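You operate a simulated robot arm through the tools that you are given. There is no shell and no other tool.

Carry out the task below with a simulated robot arm. There is one attempt and no reset: what you move stays moved.

Task
Lock the large turntable at ONE, then shut and latch the blue case.
Fine: turn it to ONE and lock it with the lock knob before moving lid or latch.

The check looks at the end state, three seconds after you hand in, the way a careful person would. Anything else that was tipped, shoved, dropped, spilled or broken makes it a failure. Lids that push on must go on centred and level and be pressed home; caps that screw on are set level and turned clockwise until they are tight.

Robot
A 7-joint arm with a three-finger gripper, fixed in place. Base frame: the origin is on the floor under the middle of its stand, x ahead of it, y to its left, z up; the work surface is at about z = 0.75. Units: m, degrees, N and s.
It reaches about 1.342 m from its shoulder. Its first joint turns from -166.0 to 166.0 degrees. Payload 2.69 kg.
The tool frame sits at the grasp point between the pads (the TCP): z along the fingers, y along the line on which they close. The tips reach 0.03 m beyond it. The gripper opens to 0.128 m; its body begins 0.117 m behind the TCP.
Orientation is that of the tool frame in the base frame, as [roll, pitch, yaw] about the fixed x, y, z axes, in that order (R = Rz(yaw) Ry(pitch) Rx(roll)). With the fingers straight down and closing along the base's y, the tool's x points along the base's -x, its y along +y and its z along -z.

Tools
- The arm moves only by the tool servo_tool. Its argument "increments" is a list of rows, each an object of numbers (a shift or turn left out is 0, a gripper value left out holds the last): "tx", "ty", "tz": the shift along the base's x, y, z in m; "rx", "ry", "rz": the turn, a rotation vector about the base's x, y, z in degrees. In form: [{"tx": .., "ty": .., "tz": .., "rx": .., "ry": .., "rz": ..}, ...]. A call has 1 to 20 rows; each row shifts and turns the commanded pose from where the row before left it. "hand" is the finger opening in m, from 0 to 0.128, set as the call begins (left out, the last holds). Each row takes 0.2 s and may step no farther than 0.05 m and 8.6 degrees from the row before; otherwise, or with a gripper value out of range, the whole call is refused. A pose out of reach is approached as far as the arm can. The call stops where the force on the tool passes 40 N (or 10 N more than at its start, if that is more) or the arm is blocked; 0.2 s more then pass. The fingers move at their own pace (about 0.127 m/s each) and stop on an object; they squeeze with about 41 N. The grip force told is the motor's: it shows also when the fingers shut on nothing. Time passes only in rows, and 0.2 s behind the last, so rows that do not move let the fingers close. It gives the time, the measured TCP pose, the force on the tool (base axes), the opening and the grip force at its end, in the units of the frame above (readings bear some noise), with the torque about the TCP (base axes, N m) and any sound that the robot's microphone picked up.
- Cameras (640 x 400 px; columns grow to the right, rows downward): "scene" is fixed at [0.4152, 0.6449, 1.4205]; the picture's right is [-0.20, -0.98, 0.00], its down [-0.78, 0.16, -0.60] and it looks along [0.59, -0.12, -0.80] (base axes); focal length 261 px, centre (320, 200). "wrist" rides on the gripper at [0.058, 0.054, -0.131] in the tool frame; the picture's right is [-0.68, 0.74, 0.00], its down [-0.62, -0.57, -0.55] and it looks along [-0.40, -0.37, 0.84] (tool axes); focal length 234 px, centre (320, 200). There is no depth. A picture from a camera that has moved, and an enlarged one, comes with that camera's place and axes in the base frame and with its lens. The place of the scene camera against the robot may be out by one fixed shift of up to 0.025 m in any direction.
- get_image(camera): a new picture of that camera. No time passes.
- raise_lower(by): moves the trunk up (or, below 0, down) by that many m; the arm rides with it, the base frame stays. It gives what a move gives, with no picture.
- zoom(camera, box): a new picture of the part [left, top, right, bottom] of that camera's present view, enlarged. No time passes.
- job_done(): hands the job in; it is judged then, once.

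Places have to be worked out from the pictures, the camera data and where the tool is seen. Open the gripper and draw the arm clear of the work before you hand the job in, unless the task says otherwise.

The tools are called after "Request:" as name(argument=value, ...) on one line, values as JSON. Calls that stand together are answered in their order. servo_tool: Moves the arm, as the interface text tells. Its arguments: {"type":"object","properties":{"increments":{"type":"array","items":{"type":"object","properties":{"tx":{"type":"number"},"ty":{"type":"number"},"tz":{"type":"number"},"rx":{"type":"number"},"ry":{"type":"number"},"rz":{"type":"number"}}}},"hand":{"type":"number"}},"required":["increments"]} The other tools are called the same way: raise_lower (by) moves the trunk up or down; get_image (camera) takes a picture; zoom (camera, box) takes an enlarged picture of a part of a camera's view; job_done () hands the job in.

At the start:

```text
time: 0.0
eef_pos: [0.6819, 0.4185, 1.1467]
tcp_rot: [180.0, 0.0, -179.9]
contact_force: [0.3, 0.2, 0.4]
torque: [0.03, -0.01, -0.03]
finger_gap: 0.1281
grip_force: 0.0
trunk travel left (down, up): [-0.15, 0.2]
```

scene: 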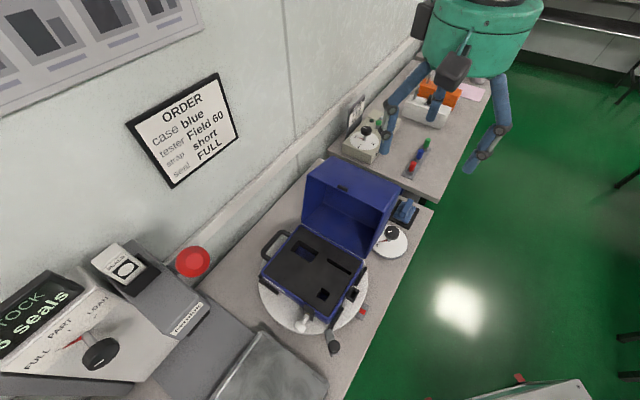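
wrist: 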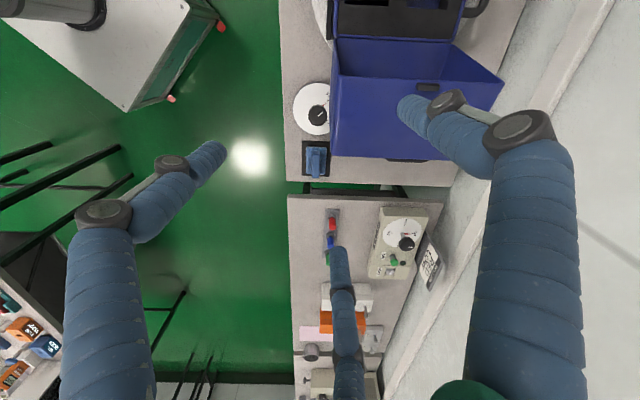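

I'll start by looking closely at the turntable and the case in the scene camera.

Request:
zoom(camera="scene", box=[230, 200, 430, 380])

Request:
zoom(camera="scene", box=[290, 150, 430, 240])

Request:
zoom(camera="wrist", box=[280, 0, 520, 190])

```text
2.22 times, centred on (330, 290) of scene
camera zoom: at [0.4152, 0.6449, 1.4205], right [-0.2, -0.98, 0.0], down [-0.78, 0.16, -0.6], along [0.59, -0.12, -0.8], focal length 579 px, centre (298, 0)
```

zoom: 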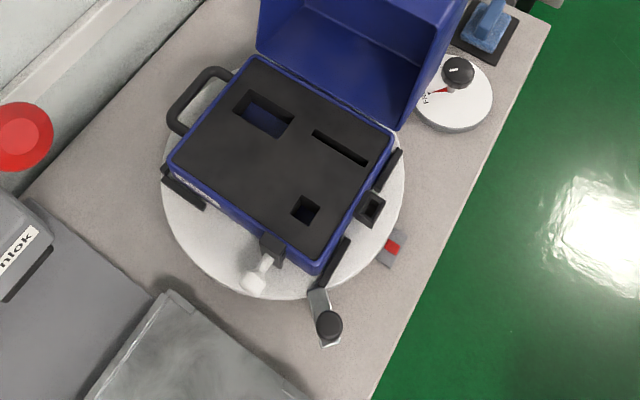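

```text
4.44 times, centred on (360, 195) of scene
camera zoom: at [0.4152, 0.6449, 1.4205], right [-0.2, -0.98, 0.0], down [-0.78, 0.16, -0.6], along [0.59, -0.12, -0.8], focal length 1159 px, centre (142, 222)
```

zoom: 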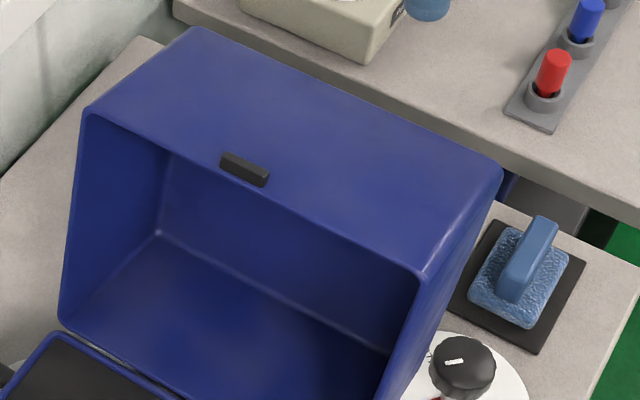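

```text
2.11 times, centred on (400, 95) of wrist
camera zoom: at [0.6235, 0.4719, 1.2774], right [0.68, 0.74, 0.0], down [0.62, -0.57, 0.55], along [0.4, -0.37, -0.84], focal length 493 px, centre (152, 421)
```

zoom: 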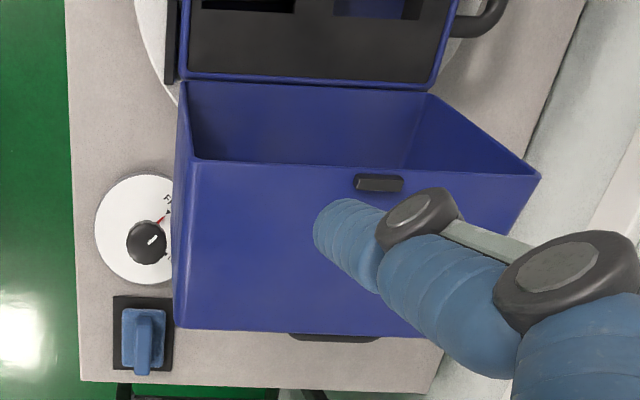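

The large turntable carries the open blue case; I estimate its centre near (0.65, 0.61). I'll swing the gripper back and yaw it so the wrist camera looks at the turntable from the front, staying high.

Request:
servo_tool(increments=[{"tx": -0.017, "ty": 0.002, "rz": 8.2}, {"tx": -0.017, "ty": 0.002, "rz": 8.2}, {"tx": -0.017, "ty": 0.002, "rz": 8.2}, {"tx": -0.017, "ty": 0.002, "rz": 8.2}, {"tx": -0.017, "ty": 0.002, "rz": 8.2}, {"tx": -0.017, "ty": 0.002, "rz": 8.2}, {"tx": -0.017, "ty": 0.002, "rz": 8.2}, {"tx": -0.017, "ty": 0.002, "rz": 8.2}, {"tx": -0.017, "ty": 0.002, "rz": 8.2}, {"tx": -0.017, "ty": 0.002, "rz": 8.2}, {"tx": -0.017, "ty": 0.002, "rz": 8.0}])

Request:
get_image(camera="wrist")

Request:
get_image(camera="scene")

```text
time: 2.4
eef_pos: [0.4944, 0.4406, 1.1453]
tcp_rot: [-180.0, 0.0, -89.8]
contact_force: [-0.6, -0.4, 0.2]
torque: [-0.01, -0.02, -0.04]
finger_gap: 0.1281
grip_force: 0.0
trunk travel left (down, up): [-0.15, 0.2]
```

```text
taken
camera wrist: at [0.441, 0.3822, 1.2772], right [-0.74, 0.68, 0.0], down [0.56, 0.62, 0.55], along [0.37, 0.4, -0.84], focal length 234 px, centre (320, 200)
```

wrist: 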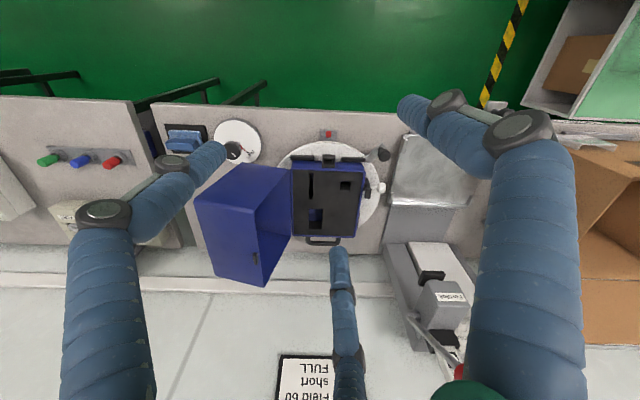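

```text
taken
```

scene: 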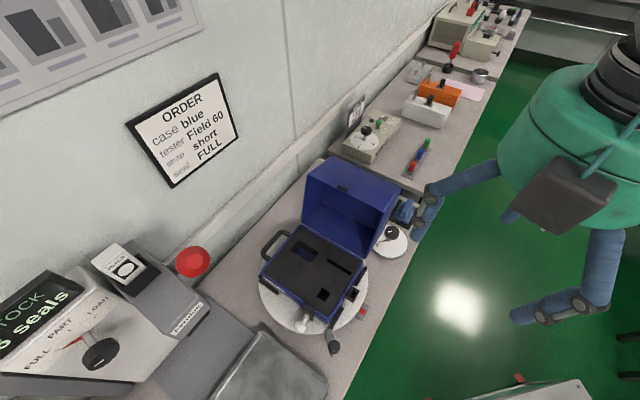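

Request:
zoom(camera="wrist", box=[190, 100, 410, 290])

Request:
zoom(camera="wrist", box=[260, 110, 420, 210])

```text
2.11 times, centred on (300, 195) of wrist
camera zoom: at [0.441, 0.3822, 1.2772], right [-0.74, 0.68, 0.0], down [0.56, 0.62, 0.55], along [0.37, 0.4, -0.84], focal length 493 px, centre (362, 210)
```

zoom: 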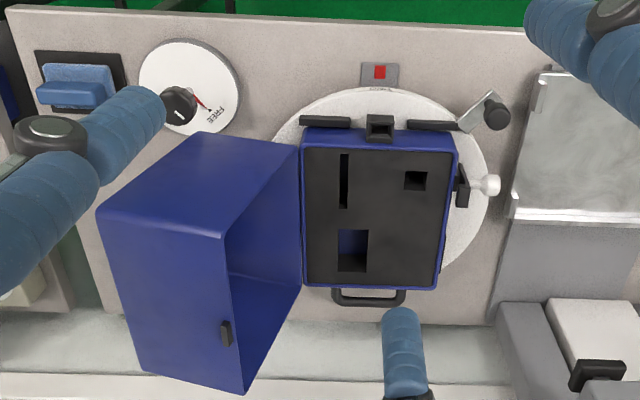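

```text
4.00 times, centred on (340, 160) of wrist
camera zoom: at [0.441, 0.3822, 1.2772], right [-0.74, 0.68, 0.0], down [0.56, 0.62, 0.55], along [0.37, 0.4, -0.84], focal length 937 px, centre (240, 360)
```

zoom: 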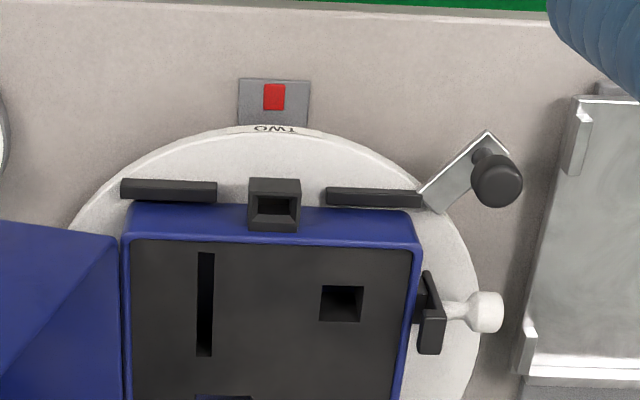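

The large disk currently has "TWO" at the red index, and the small white dial with the black knob reads "FREE" – that seems to be the lock knob. I'll zoom in for other labels and the latch details.

Request:
zoom(camera="scene", box=[255, 280, 345, 336])

Request:
zoom(camera="scene", box=[310, 250, 390, 300])

Request:
zoom(camera="scene", box=[360, 210, 424, 250])

Request:
zoom(camera="wrist", box=[200, 110, 280, 160])

Request:
zoom(camera="wrist", box=[320, 160, 400, 210])

```text
7.11 times, centred on (300, 308) of scene
camera zoom: at [0.4152, 0.6449, 1.4205], right [-0.2, -0.98, 0.0], down [-0.78, 0.16, -0.6], along [0.59, -0.12, -0.8], focal length 1854 px, centre (462, -568)
```

zoom: 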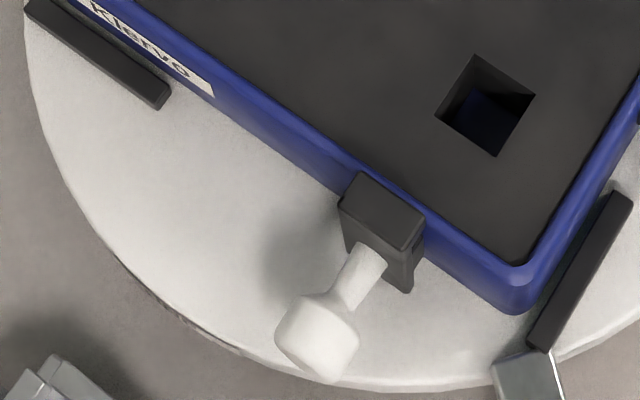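

```text
8.00 times, centred on (350, 275) of scene
camera zoom: at [0.4152, 0.6449, 1.4205], right [-0.2, -0.98, 0.0], down [-0.78, 0.16, -0.6], along [0.59, -0.12, -0.8], focal length 2086 px, centre (80, -400)
```

zoom: 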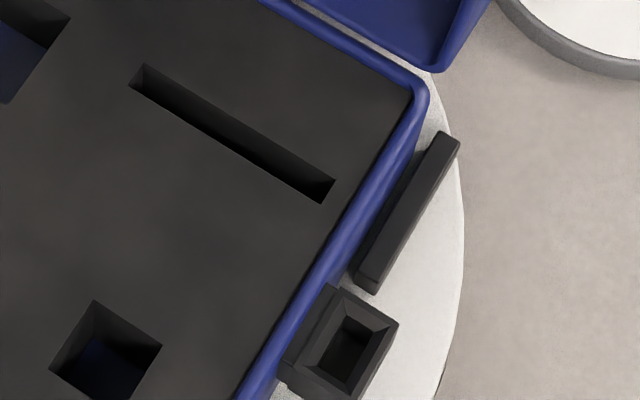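

```text
10.00 times, centred on (392, 230) of scene
camera zoom: at [0.4152, 0.6449, 1.4205], right [-0.2, -0.98, 0.0], down [-0.78, 0.16, -0.6], along [0.59, -0.12, -0.8], focal length 2607 px, centre (-400, -100)
```

zoom: 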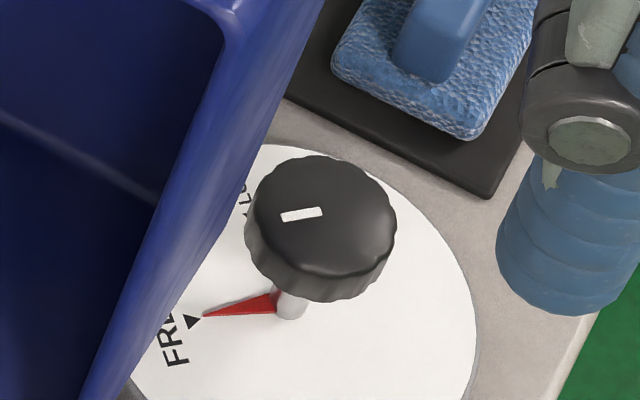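

```text
8.00 times, centred on (240, 135) of wrist
camera zoom: at [0.441, 0.3822, 1.2772], right [-0.74, 0.68, 0.0], down [0.56, 0.62, 0.55], along [0.37, 0.4, -0.84], focal length 1873 px, centre (960, 720)
```

zoom: 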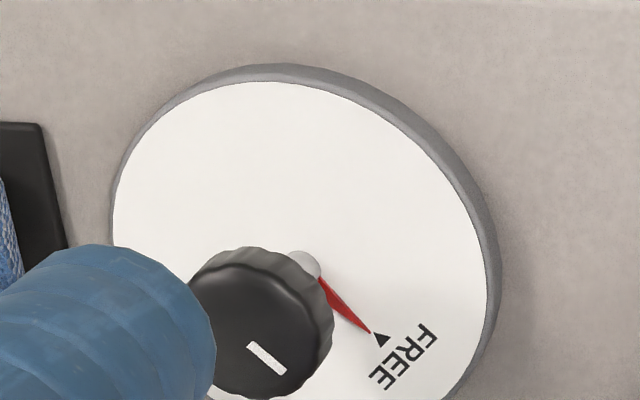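

```text
8.00 times, centred on (360, 185) of wrist
camera zoom: at [0.441, 0.3822, 1.2772], right [-0.74, 0.68, 0.0], down [0.56, 0.62, 0.55], along [0.37, 0.4, -0.84], focal length 1873 px, centre (0, 320)
```

zoom: 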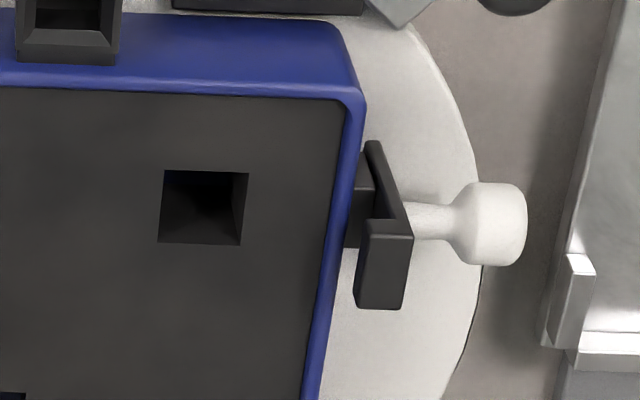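

The rim carries another label on its left side (facing −w), about 90° from TWO. I'll move the wrist camera to look at the rim's left side to read it.

Request:
servo_tool(increments=[{"tx": -0.02, "ty": 0.033, "tz": -0.009, "rz": -5.6}, {"tx": -0.02, "ty": 0.033, "tz": -0.009, "rz": -5.6}, {"tx": -0.02, "ty": 0.033, "tz": -0.009, "rz": -5.6}, {"tx": -0.02, "ty": 0.033, "tz": -0.009, "rz": -5.6}, {"tx": -0.02, "ty": 0.033, "tz": -0.009, "rz": -5.6}, {"tx": -0.02, "ty": 0.033, "tz": -0.009, "rz": -5.6}, {"tx": -0.02, "ty": 0.033, "tz": -0.009, "rz": -5.6}, {"tx": -0.02, "ty": 0.033, "tz": -0.009, "rz": -5.8}])

Request:
get_image(camera="wrist")

Request:
get_image(camera="scene")

```text
time: 4.2
eef_pos: [0.3372, 0.7055, 1.0729]
tcp_rot: [-179.9, -0.1, -135.2]
contact_force: [-0.3, -0.1, -0.2]
torque: [0.02, -0.02, -0.03]
finger_gap: 0.1276
grip_force: 0.0
trunk travel left (down, up): [-0.15, 0.2]
```

```text
taken
camera wrist: at [0.2564, 0.7016, 1.2051], right [-0.04, 1.0, 0.0], down [0.84, 0.03, 0.55], along [0.55, 0.02, -0.84], focal length 234 px, centre (320, 200)
```

wrist: 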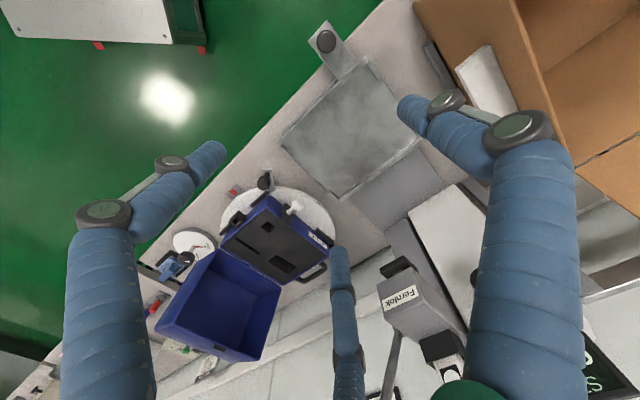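

```text
taken
```

scene: 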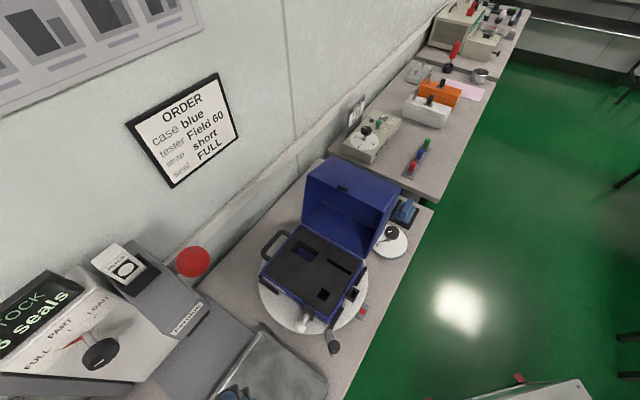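

Request:
zoom(camera="wrist", box=[200, 160, 360, 260])

Request:
zoom(camera="wrist", box=[270, 170, 350, 220])

Request:
zoom(camera="wrist", box=[150, 220, 230, 270])

```text
4.00 times, centred on (280, 210) of wrist
camera zoom: at [0.2564, 0.7016, 1.2051], right [-0.04, 1.0, 0.0], down [0.84, 0.03, 0.55], along [0.55, 0.02, -0.84], focal length 937 px, centre (480, 160)
```

zoom: 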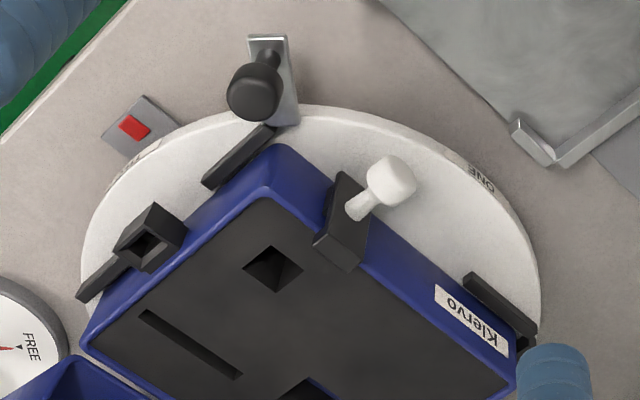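

```text
8.00 times, centred on (310, 195) of wrist
camera zoom: at [0.2564, 0.7016, 1.2051], right [-0.04, 1.0, 0.0], down [0.84, 0.03, 0.55], along [0.55, 0.02, -0.84], focal length 1873 px, centre (400, 240)
```

zoom: 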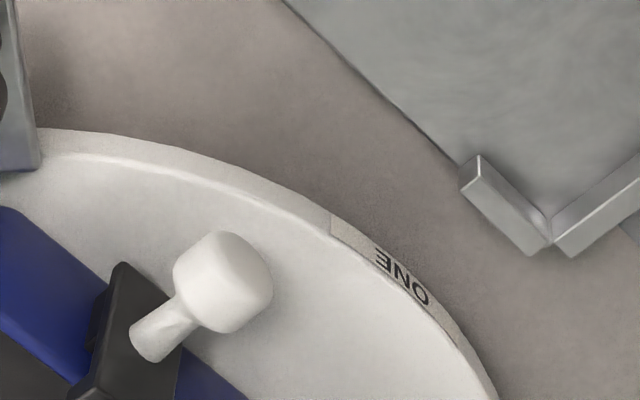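

```text
8.00 times, centred on (190, 245) of wrist
camera zoom: at [0.2564, 0.7016, 1.2051], right [-0.04, 1.0, 0.0], down [0.84, 0.03, 0.55], along [0.55, 0.02, -0.84], focal length 1873 px, centre (1360, -160)
```

zoom: 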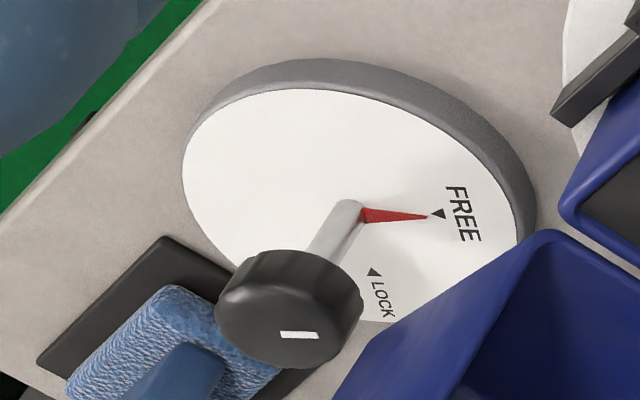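

ONE is on the left rim, so the disk must turn 90° counter‑clockwise (from above) by its black knobbed handle. LOCK is about 45–80° clockwise of FREE on the small dial. First I'll close the gripper in free air to see how its three fingers meet.

Request:
servo_tool(increments=[{}, {}, {}, {}, {}, {}], hand=0.0)

Request:
get_image(camera="wrist")

```text
time: 5.6
eef_pos: [0.3362, 0.7051, 1.0726]
tcp_rot: [-179.9, -0.1, -135.0]
contact_force: [-0.3, -0.3, 0.5]
torque: [-0.02, 0.0, 0.0]
finger_gap: 0.0021
grip_force: 31.5
trunk travel left (down, up): [-0.15, 0.2]
```

```text
taken
camera wrist: at [0.2564, 0.7013, 1.2049], right [-0.04, 1.0, 0.0], down [0.84, 0.04, 0.55], along [0.55, 0.02, -0.84], focal length 234 px, centre (320, 200)
```

wrist: 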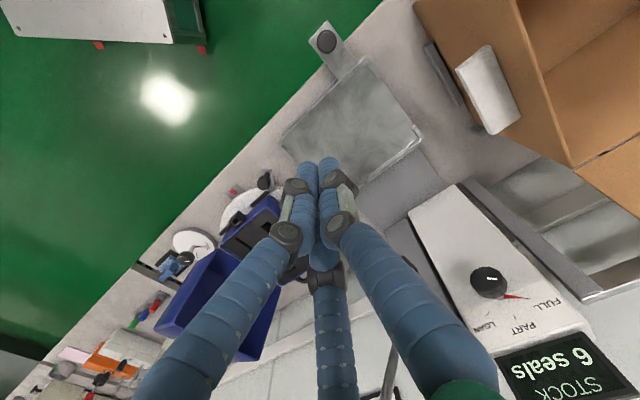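

The fingers close centrally like a three‑jaw chuck. I'll open again and bring the camera closer to the handle knob (about (0.469, 0.607, 0.82)) and latch to inspect them.

Request:
servo_tool(increments=[{"tx": 0.01, "ty": -0.02, "tz": -0.03}, {"tx": 0.01, "ty": -0.02, "tz": -0.03}, {"tx": 0.01, "ty": -0.02, "tz": -0.03}, {"tx": 0.009, "ty": -0.02, "tz": -0.03}, {"tx": 0.009, "ty": -0.02, "tz": -0.03}], hand=0.128)

Request:
get_image(camera="wrist")

Request:
get_image(camera="scene")

```text
time: 6.8
eef_pos: [0.3846, 0.6039, 0.925]
tcp_rot: [179.9, 0.1, -135.0]
contact_force: [0.1, 0.2, -0.6]
torque: [-0.01, 0.01, 0.02]
finger_gap: 0.1278
grip_force: 0.1
trunk travel left (down, up): [-0.15, 0.2]
```

```text
taken
camera wrist: at [0.3047, 0.6008, 1.0551], right [-0.04, 1.0, 0.0], down [0.83, 0.03, 0.55], along [0.55, 0.02, -0.84], focal length 234 px, centre (320, 200)
```

wrist: 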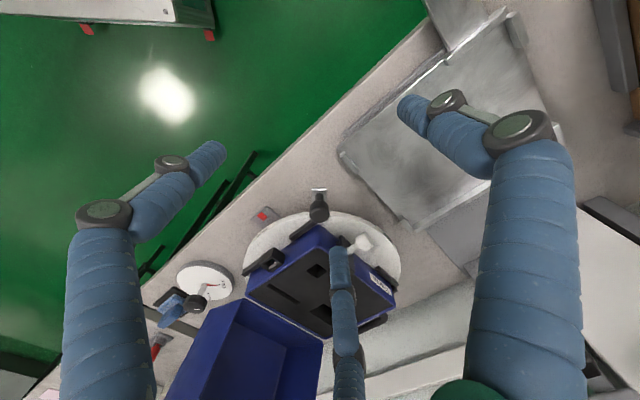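

```text
taken
```

scene: 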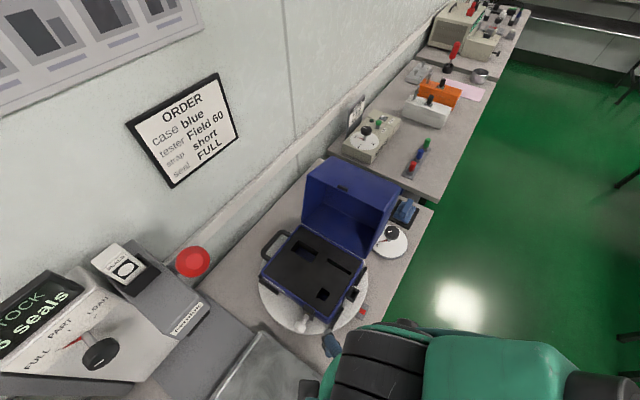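

Request:
zoom(camera="wrist", box=[230, 170, 410, 282])

Request:
zoom(camera="wrist", box=[280, 170, 360, 220])

Request:
zoom(camera="wrist", box=[150, 245, 250, 308])

```text
3.56 times, centred on (320, 226) of wrist
camera zoom: at [0.3047, 0.6008, 1.0551], right [-0.04, 1.0, 0.0], down [0.83, 0.03, 0.55], along [0.55, 0.02, -0.84], focal length 833 px, centre (320, 108)
```

zoom: 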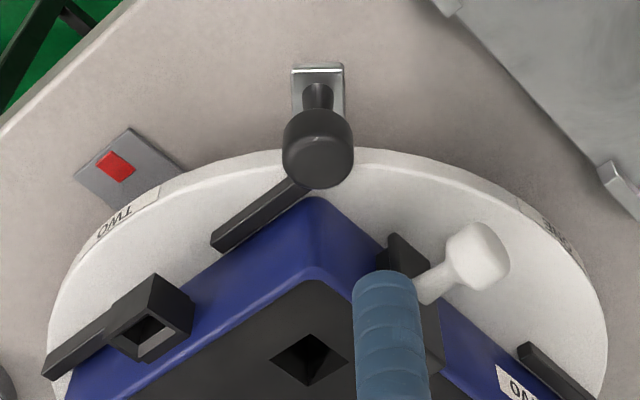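

```text
8.00 times, centred on (320, 195) of wrist
camera zoom: at [0.3047, 0.6008, 1.0551], right [-0.04, 1.0, 0.0], down [0.83, 0.03, 0.55], along [0.55, 0.02, -0.84], focal length 1873 px, centre (320, 240)
```

zoom: 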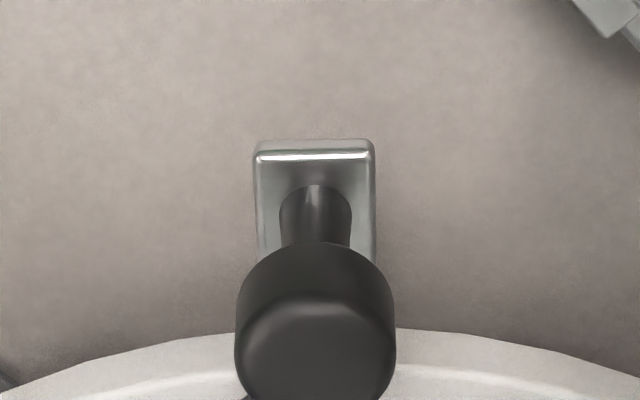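

```text
6.35 times, centred on (200, 276) of wrist
camera zoom: at [0.3047, 0.6008, 1.0551], right [-0.04, 1.0, 0.0], down [0.83, 0.03, 0.55], along [0.55, 0.02, -0.84], focal length 1487 px, centre (1082, -286)
```

zoom: 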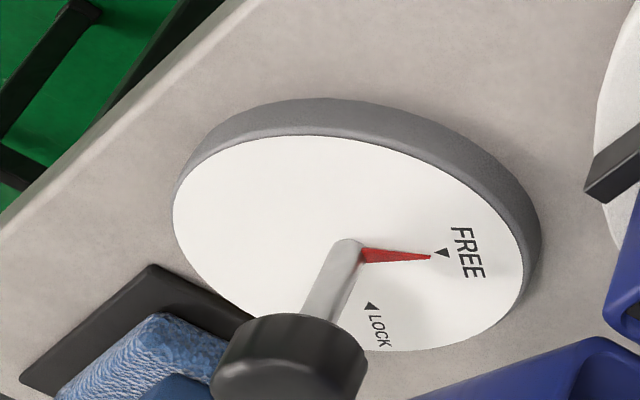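

The handle is a mushroom knob (radius ≈0.012, top ≈0.828) at about (0.471, 0.607), with the case corner about 0.05 m away on the +x side. I'll raise, set the yaw so that no finger points at the case, narrow the opening to 0.056 and hover above the knob.

Request:
servo_tool(increments=[{"tz": 0.02, "rz": -8.3}, {"tz": 0.02, "rz": -8.3}, {"tx": 0.014, "rz": -8.3}, {"tx": 0.014, "rz": -8.3}, {"tx": 0.014, "rz": -8.3}, {"tx": 0.014, "rz": -8.3}, {"tx": 0.014, "ty": 0.002, "rz": -8.3}, {"tx": 0.014, "ty": 0.001, "rz": -8.3}, {"tx": 0.002, "rz": -8.6}], hand=0.056)

Request:
get_image(camera="wrist")

Request:
get_image(camera="scene")

```text
time: 8.8
eef_pos: [0.4698, 0.6076, 0.9641]
tcp_rot: [-179.9, 0.0, 149.8]
contact_force: [0.5, -0.4, -0.2]
torque: [-0.03, 0.03, 0.0]
finger_gap: 0.0559
grip_force: 0.1
trunk travel left (down, up): [-0.15, 0.2]
```

```text
taken
camera wrist: at [0.4457, 0.6828, 1.0955], right [0.95, 0.3, 0.0], down [0.25, -0.8, 0.55], along [0.16, -0.52, -0.84], focal length 234 px, centre (320, 200)
```

wrist: 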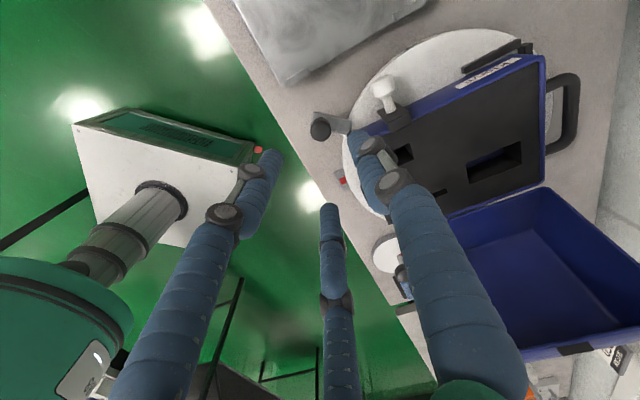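

```text
taken
```

scene: 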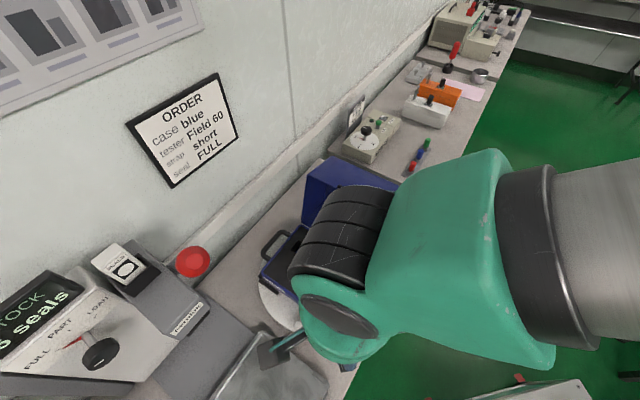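

The knob projects right under the TCP (≈(0.469, 0.607)). I'll descend slowly around it to about z = 0.822.

Request:
servo_tool(increments=[{"tz": -0.03}, {"tz": -0.03}, {"tz": -0.025}, {"tz": -0.015}, {"tz": -0.015}, {"tz": -0.014}, {"tz": -0.012}])

Request:
get_image(camera="wrist")

```text
time: 10.4
eef_pos: [0.4686, 0.6086, 0.8234]
tcp_rot: [-180.0, 0.0, 150.0]
contact_force: [-0.1, 0.6, -0.2]
torque: [-0.01, -0.01, 0.02]
finger_gap: 0.0564
grip_force: 0.1
trunk travel left (down, up): [-0.15, 0.2]
```

```text
taken
camera wrist: at [0.4448, 0.6832, 0.9537], right [0.95, 0.3, 0.0], down [0.25, -0.8, 0.55], along [0.16, -0.52, -0.84], focal length 234 px, centre (320, 200)
```

wrist: 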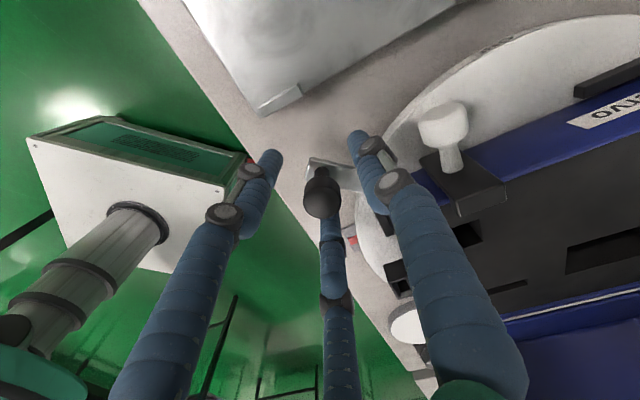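

The knob sits centred between the three fingers at TCP height. I'll close on it.

Request:
servo_tool(increments=[{}, {}, {}, {}], hand=0.01)

Request:
zoom(camera="wrist", box=[240, 130, 400, 230])

```text
time: 11.4
eef_pos: [0.4694, 0.6064, 0.8221]
tcp_rot: [-180.0, -0.1, 150.1]
contact_force: [0.9, 0.8, -1.8]
torque: [0.2, -0.03, 0.18]
finger_gap: 0.0251
grip_force: 45.0
trunk travel left (down, up): [-0.15, 0.2]
```

```text
4.00 times, centred on (320, 180) of wrist
camera zoom: at [0.4449, 0.6833, 0.9537], right [0.95, 0.3, 0.0], down [0.25, -0.8, 0.55], along [0.16, -0.52, -0.84], focal length 937 px, centre (320, 280)
```

zoom: 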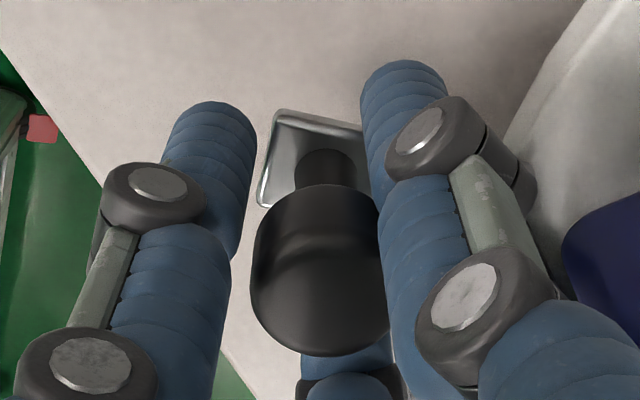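

Gripped (gap 0.025). Now I'll start a small counter‑clockwise arc about the estimated centre (0.651, 0.614) and watch the forces.

Request:
servo_tool(increments=[{"tx": 0.0006, "ty": -0.0095, "rz": 3}, {"tx": 0.0012, "ty": -0.0095, "rz": 3}, {"tx": 0.0016, "ty": -0.0094, "rz": 3}])

Request:
get_image(camera="wrist")

```text
time: 12.2
eef_pos: [0.4729, 0.5796, 0.8231]
tcp_rot: [-180.0, 0.0, 159.0]
contact_force: [8.0, 5.5, -7.8]
torque: [0.74, 0.06, 0.36]
finger_gap: 0.025
grip_force: 45.2
trunk travel left (down, up): [-0.15, 0.2]
```

```text
taken
camera wrist: at [0.4375, 0.6504, 0.9538], right [0.9, 0.45, 0.0], down [0.37, -0.75, 0.55], along [0.24, -0.49, -0.84], focal length 234 px, centre (320, 200)
```

wrist: 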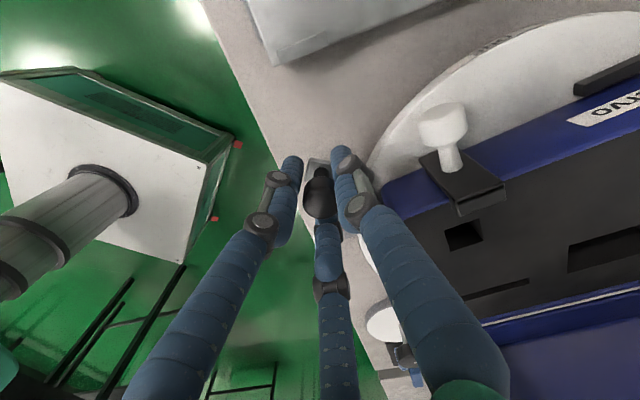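

The disk follows. There is an inward pull of ≈8 N, so I'll test a small inward correction to learn the true circle.

Request:
servo_tool(increments=[{"tx": 0.002}, {}])

```text
time: 12.8
eef_pos: [0.4736, 0.5789, 0.8231]
tcp_rot: [-179.8, 0.1, 158.9]
contact_force: [-12.7, 1.5, 0.6]
torque: [0.5, 0.68, 0.58]
finger_gap: 0.0251
grip_force: 45.0
trunk travel left (down, up): [-0.15, 0.2]
```

Stiffness is about 10 N/mm, so the error was only about 1 mm; the centre is likely nearer (0.651, 0.619). I'll continue the arc with that centre.

Request:
servo_tool(increments=[{"tx": 0.00114, "ty": -0.00924, "rz": 3}, {"tx": 0.00282, "ty": -0.0091, "rz": 3}, {"tx": 0.00329, "ty": -0.00894, "rz": 3}, {"tx": 0.00375, "ty": -0.00876, "rz": 3}, {"tx": 0.00421, "ty": -0.00855, "rz": 3}])

```text
time: 14.0
eef_pos: [0.4896, 0.536, 0.8231]
tcp_rot: [180.0, 0.0, 174.0]
contact_force: [8.7, 7.0, -11.4]
torque: [0.48, 0.49, 0.35]
finger_gap: 0.0251
grip_force: 45.4
trunk travel left (down, up): [-0.15, 0.2]
```

Radial pull is again ≈11 N inward (about 1 mm); fitting the measured points gives centre ≈(0.647, 0.619), r ≈0.178. I continue with that.

Request:
servo_tool(increments=[{"tx": 0.0055, "ty": -0.0076, "rz": 3}, {"tx": 0.00499, "ty": -0.00787, "rz": 3}, {"tx": 0.0054, "ty": -0.00759, "rz": 3}, {"tx": 0.00579, "ty": -0.00731, "rz": 3}, {"tx": 0.00616, "ty": -0.00699, "rz": 3}])

Request:
get_image(camera="scene")

```text
time: 15.2
eef_pos: [0.5182, 0.4981, 0.8226]
tcp_rot: [-179.9, 0.1, -171.0]
contact_force: [9.7, 14.7, -14.3]
torque: [-0.01, 0.86, 0.41]
finger_gap: 0.0253
grip_force: 45.0
trunk travel left (down, up): [-0.15, 0.2]
```

```text
taken
```

scene: 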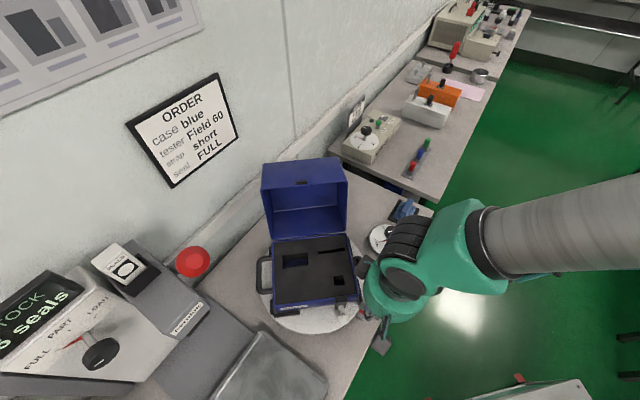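

Fitting all measured points now gives centre ≈(0.6285, 0.613), r ≈0.159, and the disk has turned ≈44°. I continue the arc with this better circle, correcting inward first.

Request:
servo_tool(increments=[{"tx": 0.0012, "ty": 0.0012}, {"tx": 0.00616, "ty": -0.0056, "rz": 3}, {"tx": 0.00644, "ty": -0.00528, "rz": 3}, {"tx": 0.00671, "ty": -0.00492, "rz": 3}, {"tx": 0.00695, "ty": -0.00457, "rz": 3}, {"tx": 0.00719, "ty": -0.0042, "rz": 3}])

```text
time: 16.6
eef_pos: [0.5505, 0.4726, 0.8237]
tcp_rot: [-179.9, -0.2, -155.9]
contact_force: [-5.8, -8.4, -1.6]
torque: [-0.18, 0.36, -0.1]
finger_gap: 0.0249
grip_force: 44.8
trunk travel left (down, up): [-0.15, 0.2]
```

Turned ≈59° now; refit gives centre ≈(0.627, 0.611), r ≈0.158. I continue 18° more.

Request:
servo_tool(increments=[{"tx": 0.007, "ty": -0.0044, "rz": 3}, {"tx": 0.00752, "ty": -0.00344, "rz": 3}, {"tx": 0.00769, "ty": -0.00305, "rz": 3}, {"tx": 0.00784, "ty": -0.00263, "rz": 3}, {"tx": 0.00797, "ty": -0.00223, "rz": 3}, {"tx": 0.00807, "ty": -0.0018, "rz": 3}])

Request:
get_image(camera="wrist")

Request:
get_image(camera="scene")

```text
time: 18.2
eef_pos: [0.5967, 0.4539, 0.8224]
tcp_rot: [-179.9, -0.4, -138.0]
contact_force: [-2.1, -7.2, 7.6]
torque: [-0.9, 0.09, 0.05]
finger_gap: 0.0247
grip_force: 44.8
trunk travel left (down, up): [-0.15, 0.2]
stopped in row 6: the force on the tool passed its limit at 41 N (the readings are from after the stop); the commanded pose is now the measured one
```

```text
taken
camera wrist: at [0.5182, 0.4544, 0.9543], right [0.01, 1.0, 0.0], down [0.84, -0.01, 0.55], along [0.55, -0.01, -0.84], focal length 234 px, centre (320, 200)
```

wrist: 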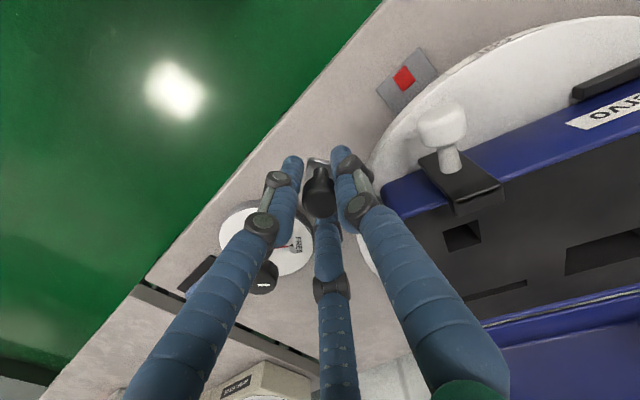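

```text
taken
```

scene: 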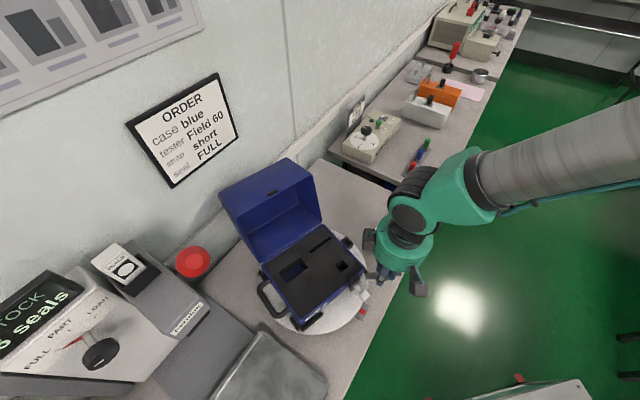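

Force limit tripped at ≈77° of rotation. I'll zoom to see whether the lid touches the wall or something else is in the way.

Request:
zoom(camera="scene", box=[200, 140, 380, 252])

Request:
zoom(camera="scene", box=[290, 220, 450, 330])

Request:
zoom(camera="wrist", box=[200, 130, 420, 290])

Request:
zoom(camera="wrist", box=[350, 20, 510, 120])

```text
3.56 times, centred on (290, 196) of scene
camera zoom: at [0.4152, 0.6449, 1.4205], right [-0.2, -0.98, 0.0], down [-0.78, 0.16, -0.6], along [0.59, -0.12, -0.8], focal length 927 px, centre (427, 214)
```

zoom: 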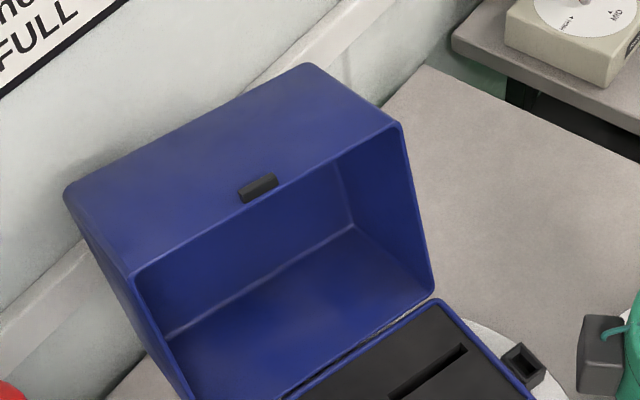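

```text
3.64 times, centred on (370, 275) of scene
camera zoom: at [0.4152, 0.6449, 1.4205], right [-0.2, -0.98, 0.0], down [-0.78, 0.16, -0.6], along [0.59, -0.12, -0.8], focal length 948 px, centre (138, -73)
```

zoom: 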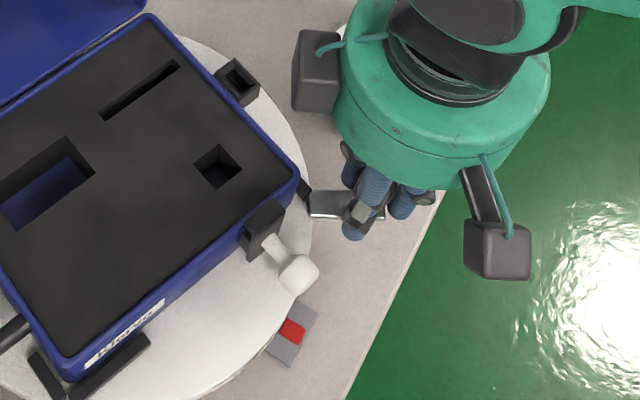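

```text
2.50 times, centred on (310, 210) of wrist
camera zoom: at [0.5182, 0.4544, 0.9543], right [0.01, 1.0, 0.0], down [0.84, -0.01, 0.55], along [0.55, -0.01, -0.84], focal length 585 px, centre (345, 175)
```

zoom: 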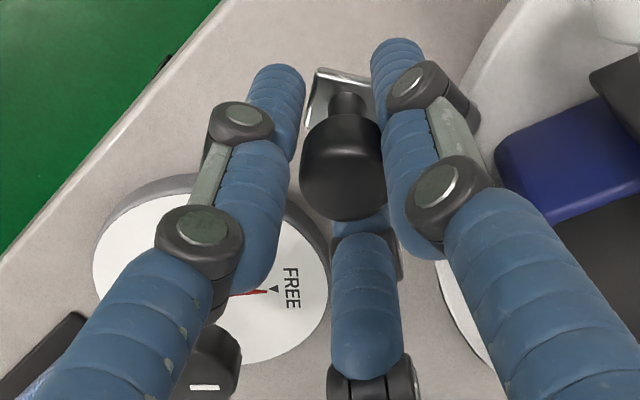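

```text
4.00 times, centred on (430, 70) of wrist
camera zoom: at [0.5182, 0.4544, 0.9543], right [0.01, 1.0, 0.0], down [0.84, -0.01, 0.55], along [0.55, -0.01, -0.84], focal length 937 px, centre (-120, 720)
```

zoom: 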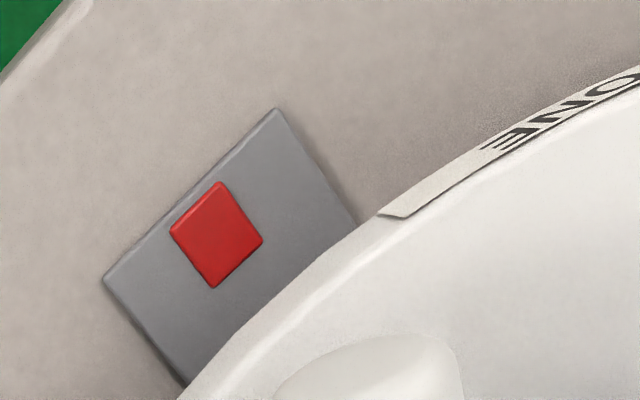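

No collision is visible: the lid clears the wall and the fingers clear the lock dial. A heading‑based fit gives a very consistent circle (centre (0.635, 0.6155), r = 0.1657), so the trip was radial mismatch; about 16° remain. I continue with the corrected circle.

Request:
servo_tool(increments=[{"tx": 0.00849, "ty": -0.00177, "rz": 3}, {"tx": 0.00858, "ty": -0.00133, "rz": 3}, {"tx": 0.00863, "ty": -0.00087, "rz": 3}, {"tx": 0.00866, "ty": -0.00043, "rz": 3}])

Request:
get_image(camera="wrist")

Request:
zoom(camera="wrist", box=[350, 20, 510, 120])

```text
time: 19.2
eef_pos: [0.6316, 0.449, 0.8226]
tcp_rot: [179.9, -0.2, -126.0]
contact_force: [-0.7, -21.5, 12.0]
torque: [-0.64, 0.01, -0.09]
finger_gap: 0.0246
grip_force: 44.7
trunk travel left (down, up): [-0.15, 0.2]
```

```text
taken
camera wrist: at [0.5539, 0.4326, 0.9542], right [-0.2, 0.98, 0.0], down [0.82, 0.17, 0.55], along [0.54, 0.11, -0.84], focal length 234 px, centre (320, 200)
```

wrist: 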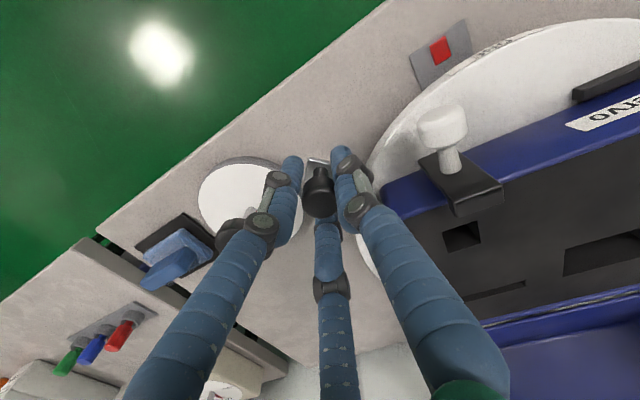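

```text
4.00 times, centred on (430, 70) of wrist
camera zoom: at [0.5539, 0.4326, 0.9542], right [-0.2, 0.98, 0.0], down [0.82, 0.17, 0.55], along [0.54, 0.11, -0.84], focal length 937 px, centre (-120, 720)
```

zoom: 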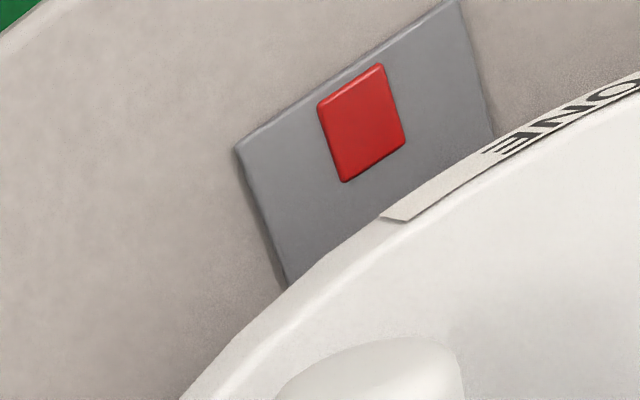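

The disk follows, but the text centre of ONE is still ~15° from the red index's midline, and there's a 21 N outward radial pull. I'll correct outward 2 mm and go 6° more, then look again.

Request:
servo_tool(increments=[{"tx": 0.002, "ty": -0.002}, {"tx": 0.0077, "ty": 6e-05, "rz": 3}, {"tx": 0.00866, "ty": 0.00052, "rz": 3}])

Request:
get_image(camera="wrist")

Request:
zoom(camera="wrist", box=[390, 0, 550, 100])

Request:
get_image(camera="scene")

```text
time: 20.0
eef_pos: [0.6516, 0.4478, 0.8227]
tcp_rot: [-180.0, -0.1, -120.0]
contact_force: [-0.8, -3.3, 8.9]
torque: [0.42, 0.05, -0.12]
finger_gap: 0.0249
grip_force: 44.8
trunk travel left (down, up): [-0.15, 0.2]
```

```text
taken
camera wrist: at [0.575, 0.4247, 0.954], right [-0.3, 0.95, 0.0], down [0.8, 0.25, 0.55], along [0.52, 0.16, -0.84], focal length 234 px, centre (320, 200)
```

wrist: 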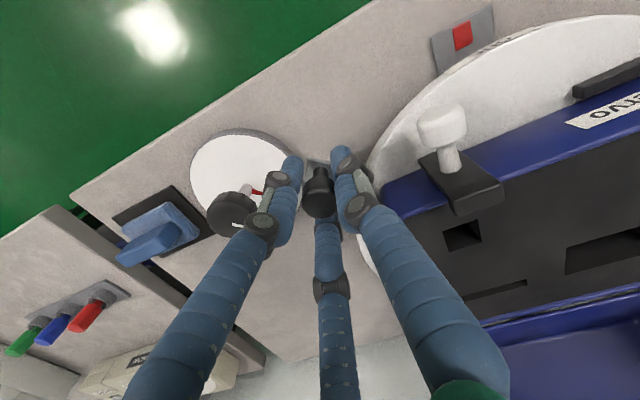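

```text
4.00 times, centred on (470, 50) of wrist
camera zoom: at [0.575, 0.4247, 0.954], right [-0.3, 0.95, 0.0], down [0.8, 0.25, 0.55], along [0.52, 0.16, -0.84], focal length 937 px, centre (-280, 800)
```

zoom: 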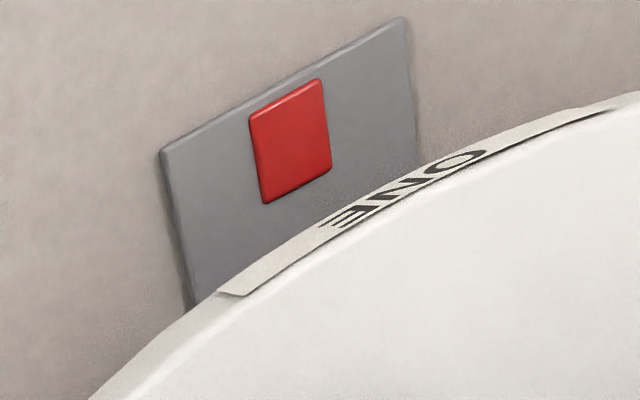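

```text
taken
```

scene: 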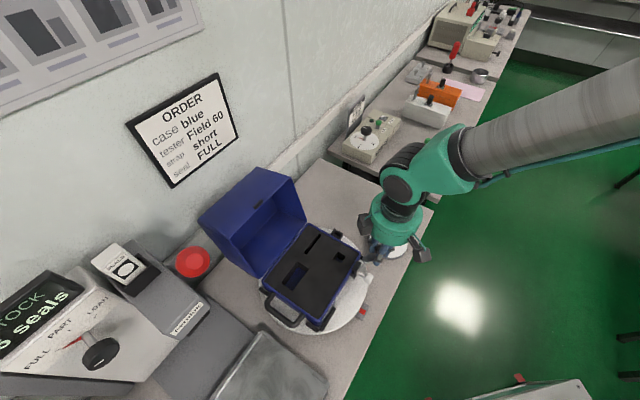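

The disk moves smoothly; the ONE label is still offset from the index midline by roughly 6–7°. I'll zoom the scene view to measure the case's present orientation as a cross-check.

Request:
zoom(camera="scene", box=[240, 210, 400, 340])

Request:
zoom(camera="scene", box=[330, 290, 390, 330])

```text
3.08 times, centred on (320, 275) of scene
camera zoom: at [0.4152, 0.6449, 1.4205], right [-0.2, -0.98, 0.0], down [-0.78, 0.16, -0.6], along [0.59, -0.12, -0.8], focal length 802 px, centre (320, -31)
```

zoom: 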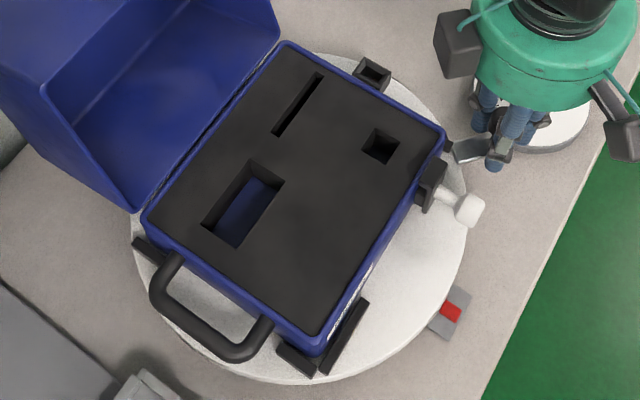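

```text
10.00 times, centred on (360, 310) of scene
camera zoom: at [0.4152, 0.6449, 1.4205], right [-0.2, -0.98, 0.0], down [-0.78, 0.16, -0.6], along [0.59, -0.12, -0.8], focal length 2607 px, centre (-80, -900)
```

zoom: 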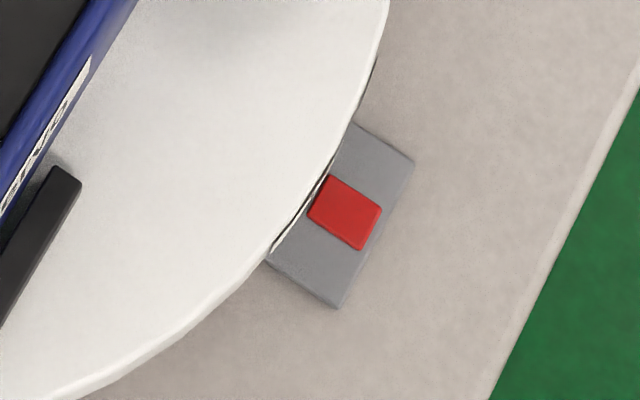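

Measured: the case edge turned ≈90–91°, while the wrist view puts ONE's centre ≈5° short of the index. I'll zoom further to resolve this.

Request:
zoom(camera="scene", box=[350, 300, 382, 320])

Request:
zoom(camera="wrist", box=[430, 10, 550, 85])

```text
16.00 times, centred on (366, 310) of scene
camera zoom: at [0.4152, 0.6449, 1.4205], right [-0.2, -0.98, 0.0], down [-0.78, 0.16, -0.6], along [0.59, -0.12, -0.8], focal length 4172 px, centre (-416, -1560)
```

zoom: 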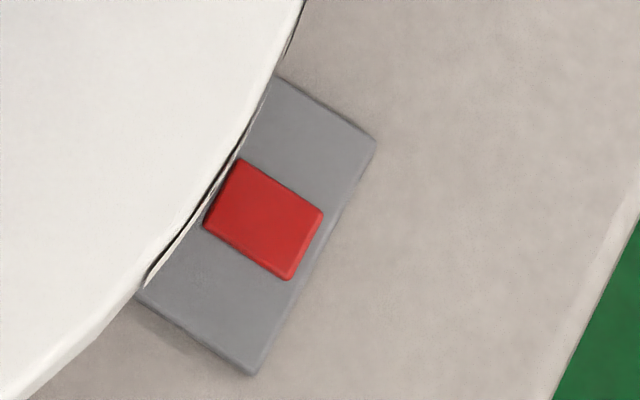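

```text
5.33 times, centred on (490, 48) of wrist
camera zoom: at [0.575, 0.4247, 0.954], right [-0.3, 0.95, 0.0], down [0.8, 0.25, 0.55], along [0.52, 0.16, -0.84], focal length 1249 px, centre (-587, 1013)
```

zoom: 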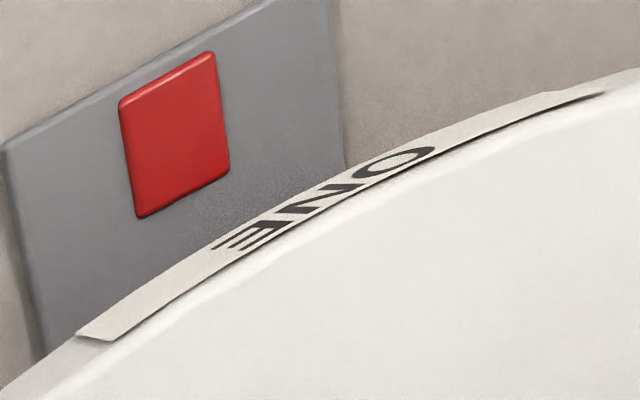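

Using the rim label height of ≈0.785 (which makes the radii consistent), ONE now sits at ≈225.0°, the index at ≈225.6°, and the case edge is square with the bench: ONE is aligned. I'll open the fingers a little and lift straight up.

Request:
servo_tool(increments=[{}, {}], hand=0.052)

Request:
servo_tool(increments=[{"tz": 0.01}, {"tz": 0.02}, {"tz": 0.04}, {"tz": 0.04}, {"tz": 0.04}])

Request:
get_image(camera="wrist")

Request:
get_image(camera="scene")

```text
time: 20.6
eef_pos: [0.6508, 0.4471, 0.821]
tcp_rot: [180.0, -0.3, -120.0]
contact_force: [0.0, -1.2, 1.2]
torque: [-0.03, 0.0, 0.0]
finger_gap: 0.052
grip_force: 0.0
trunk travel left (down, up): [-0.15, 0.2]
```

```text
time: 21.8
eef_pos: [0.65, 0.4481, 0.9704]
tcp_rot: [-179.9, -0.3, -120.0]
contact_force: [-0.1, 0.1, -0.4]
torque: [0.0, 0.01, 0.0]
finger_gap: 0.052
grip_force: 0.0
trunk travel left (down, up): [-0.15, 0.2]
```

```text
taken
camera wrist: at [0.5739, 0.4244, 1.1032], right [-0.3, 0.95, 0.0], down [0.8, 0.25, 0.54], along [0.52, 0.16, -0.84], focal length 234 px, centre (320, 200)
```

wrist: 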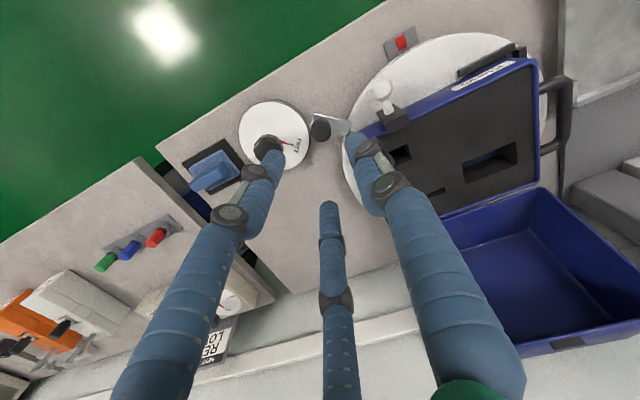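

```text
taken
```

scene: 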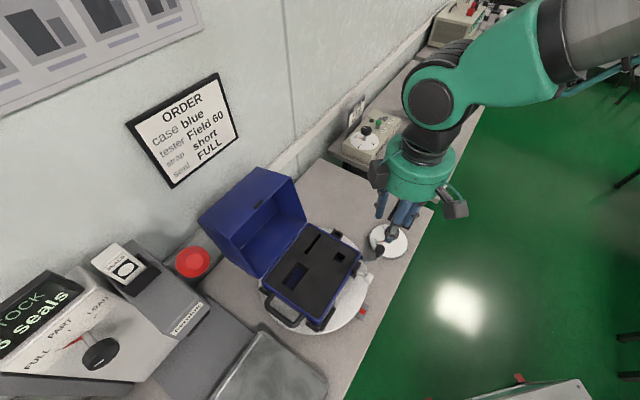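

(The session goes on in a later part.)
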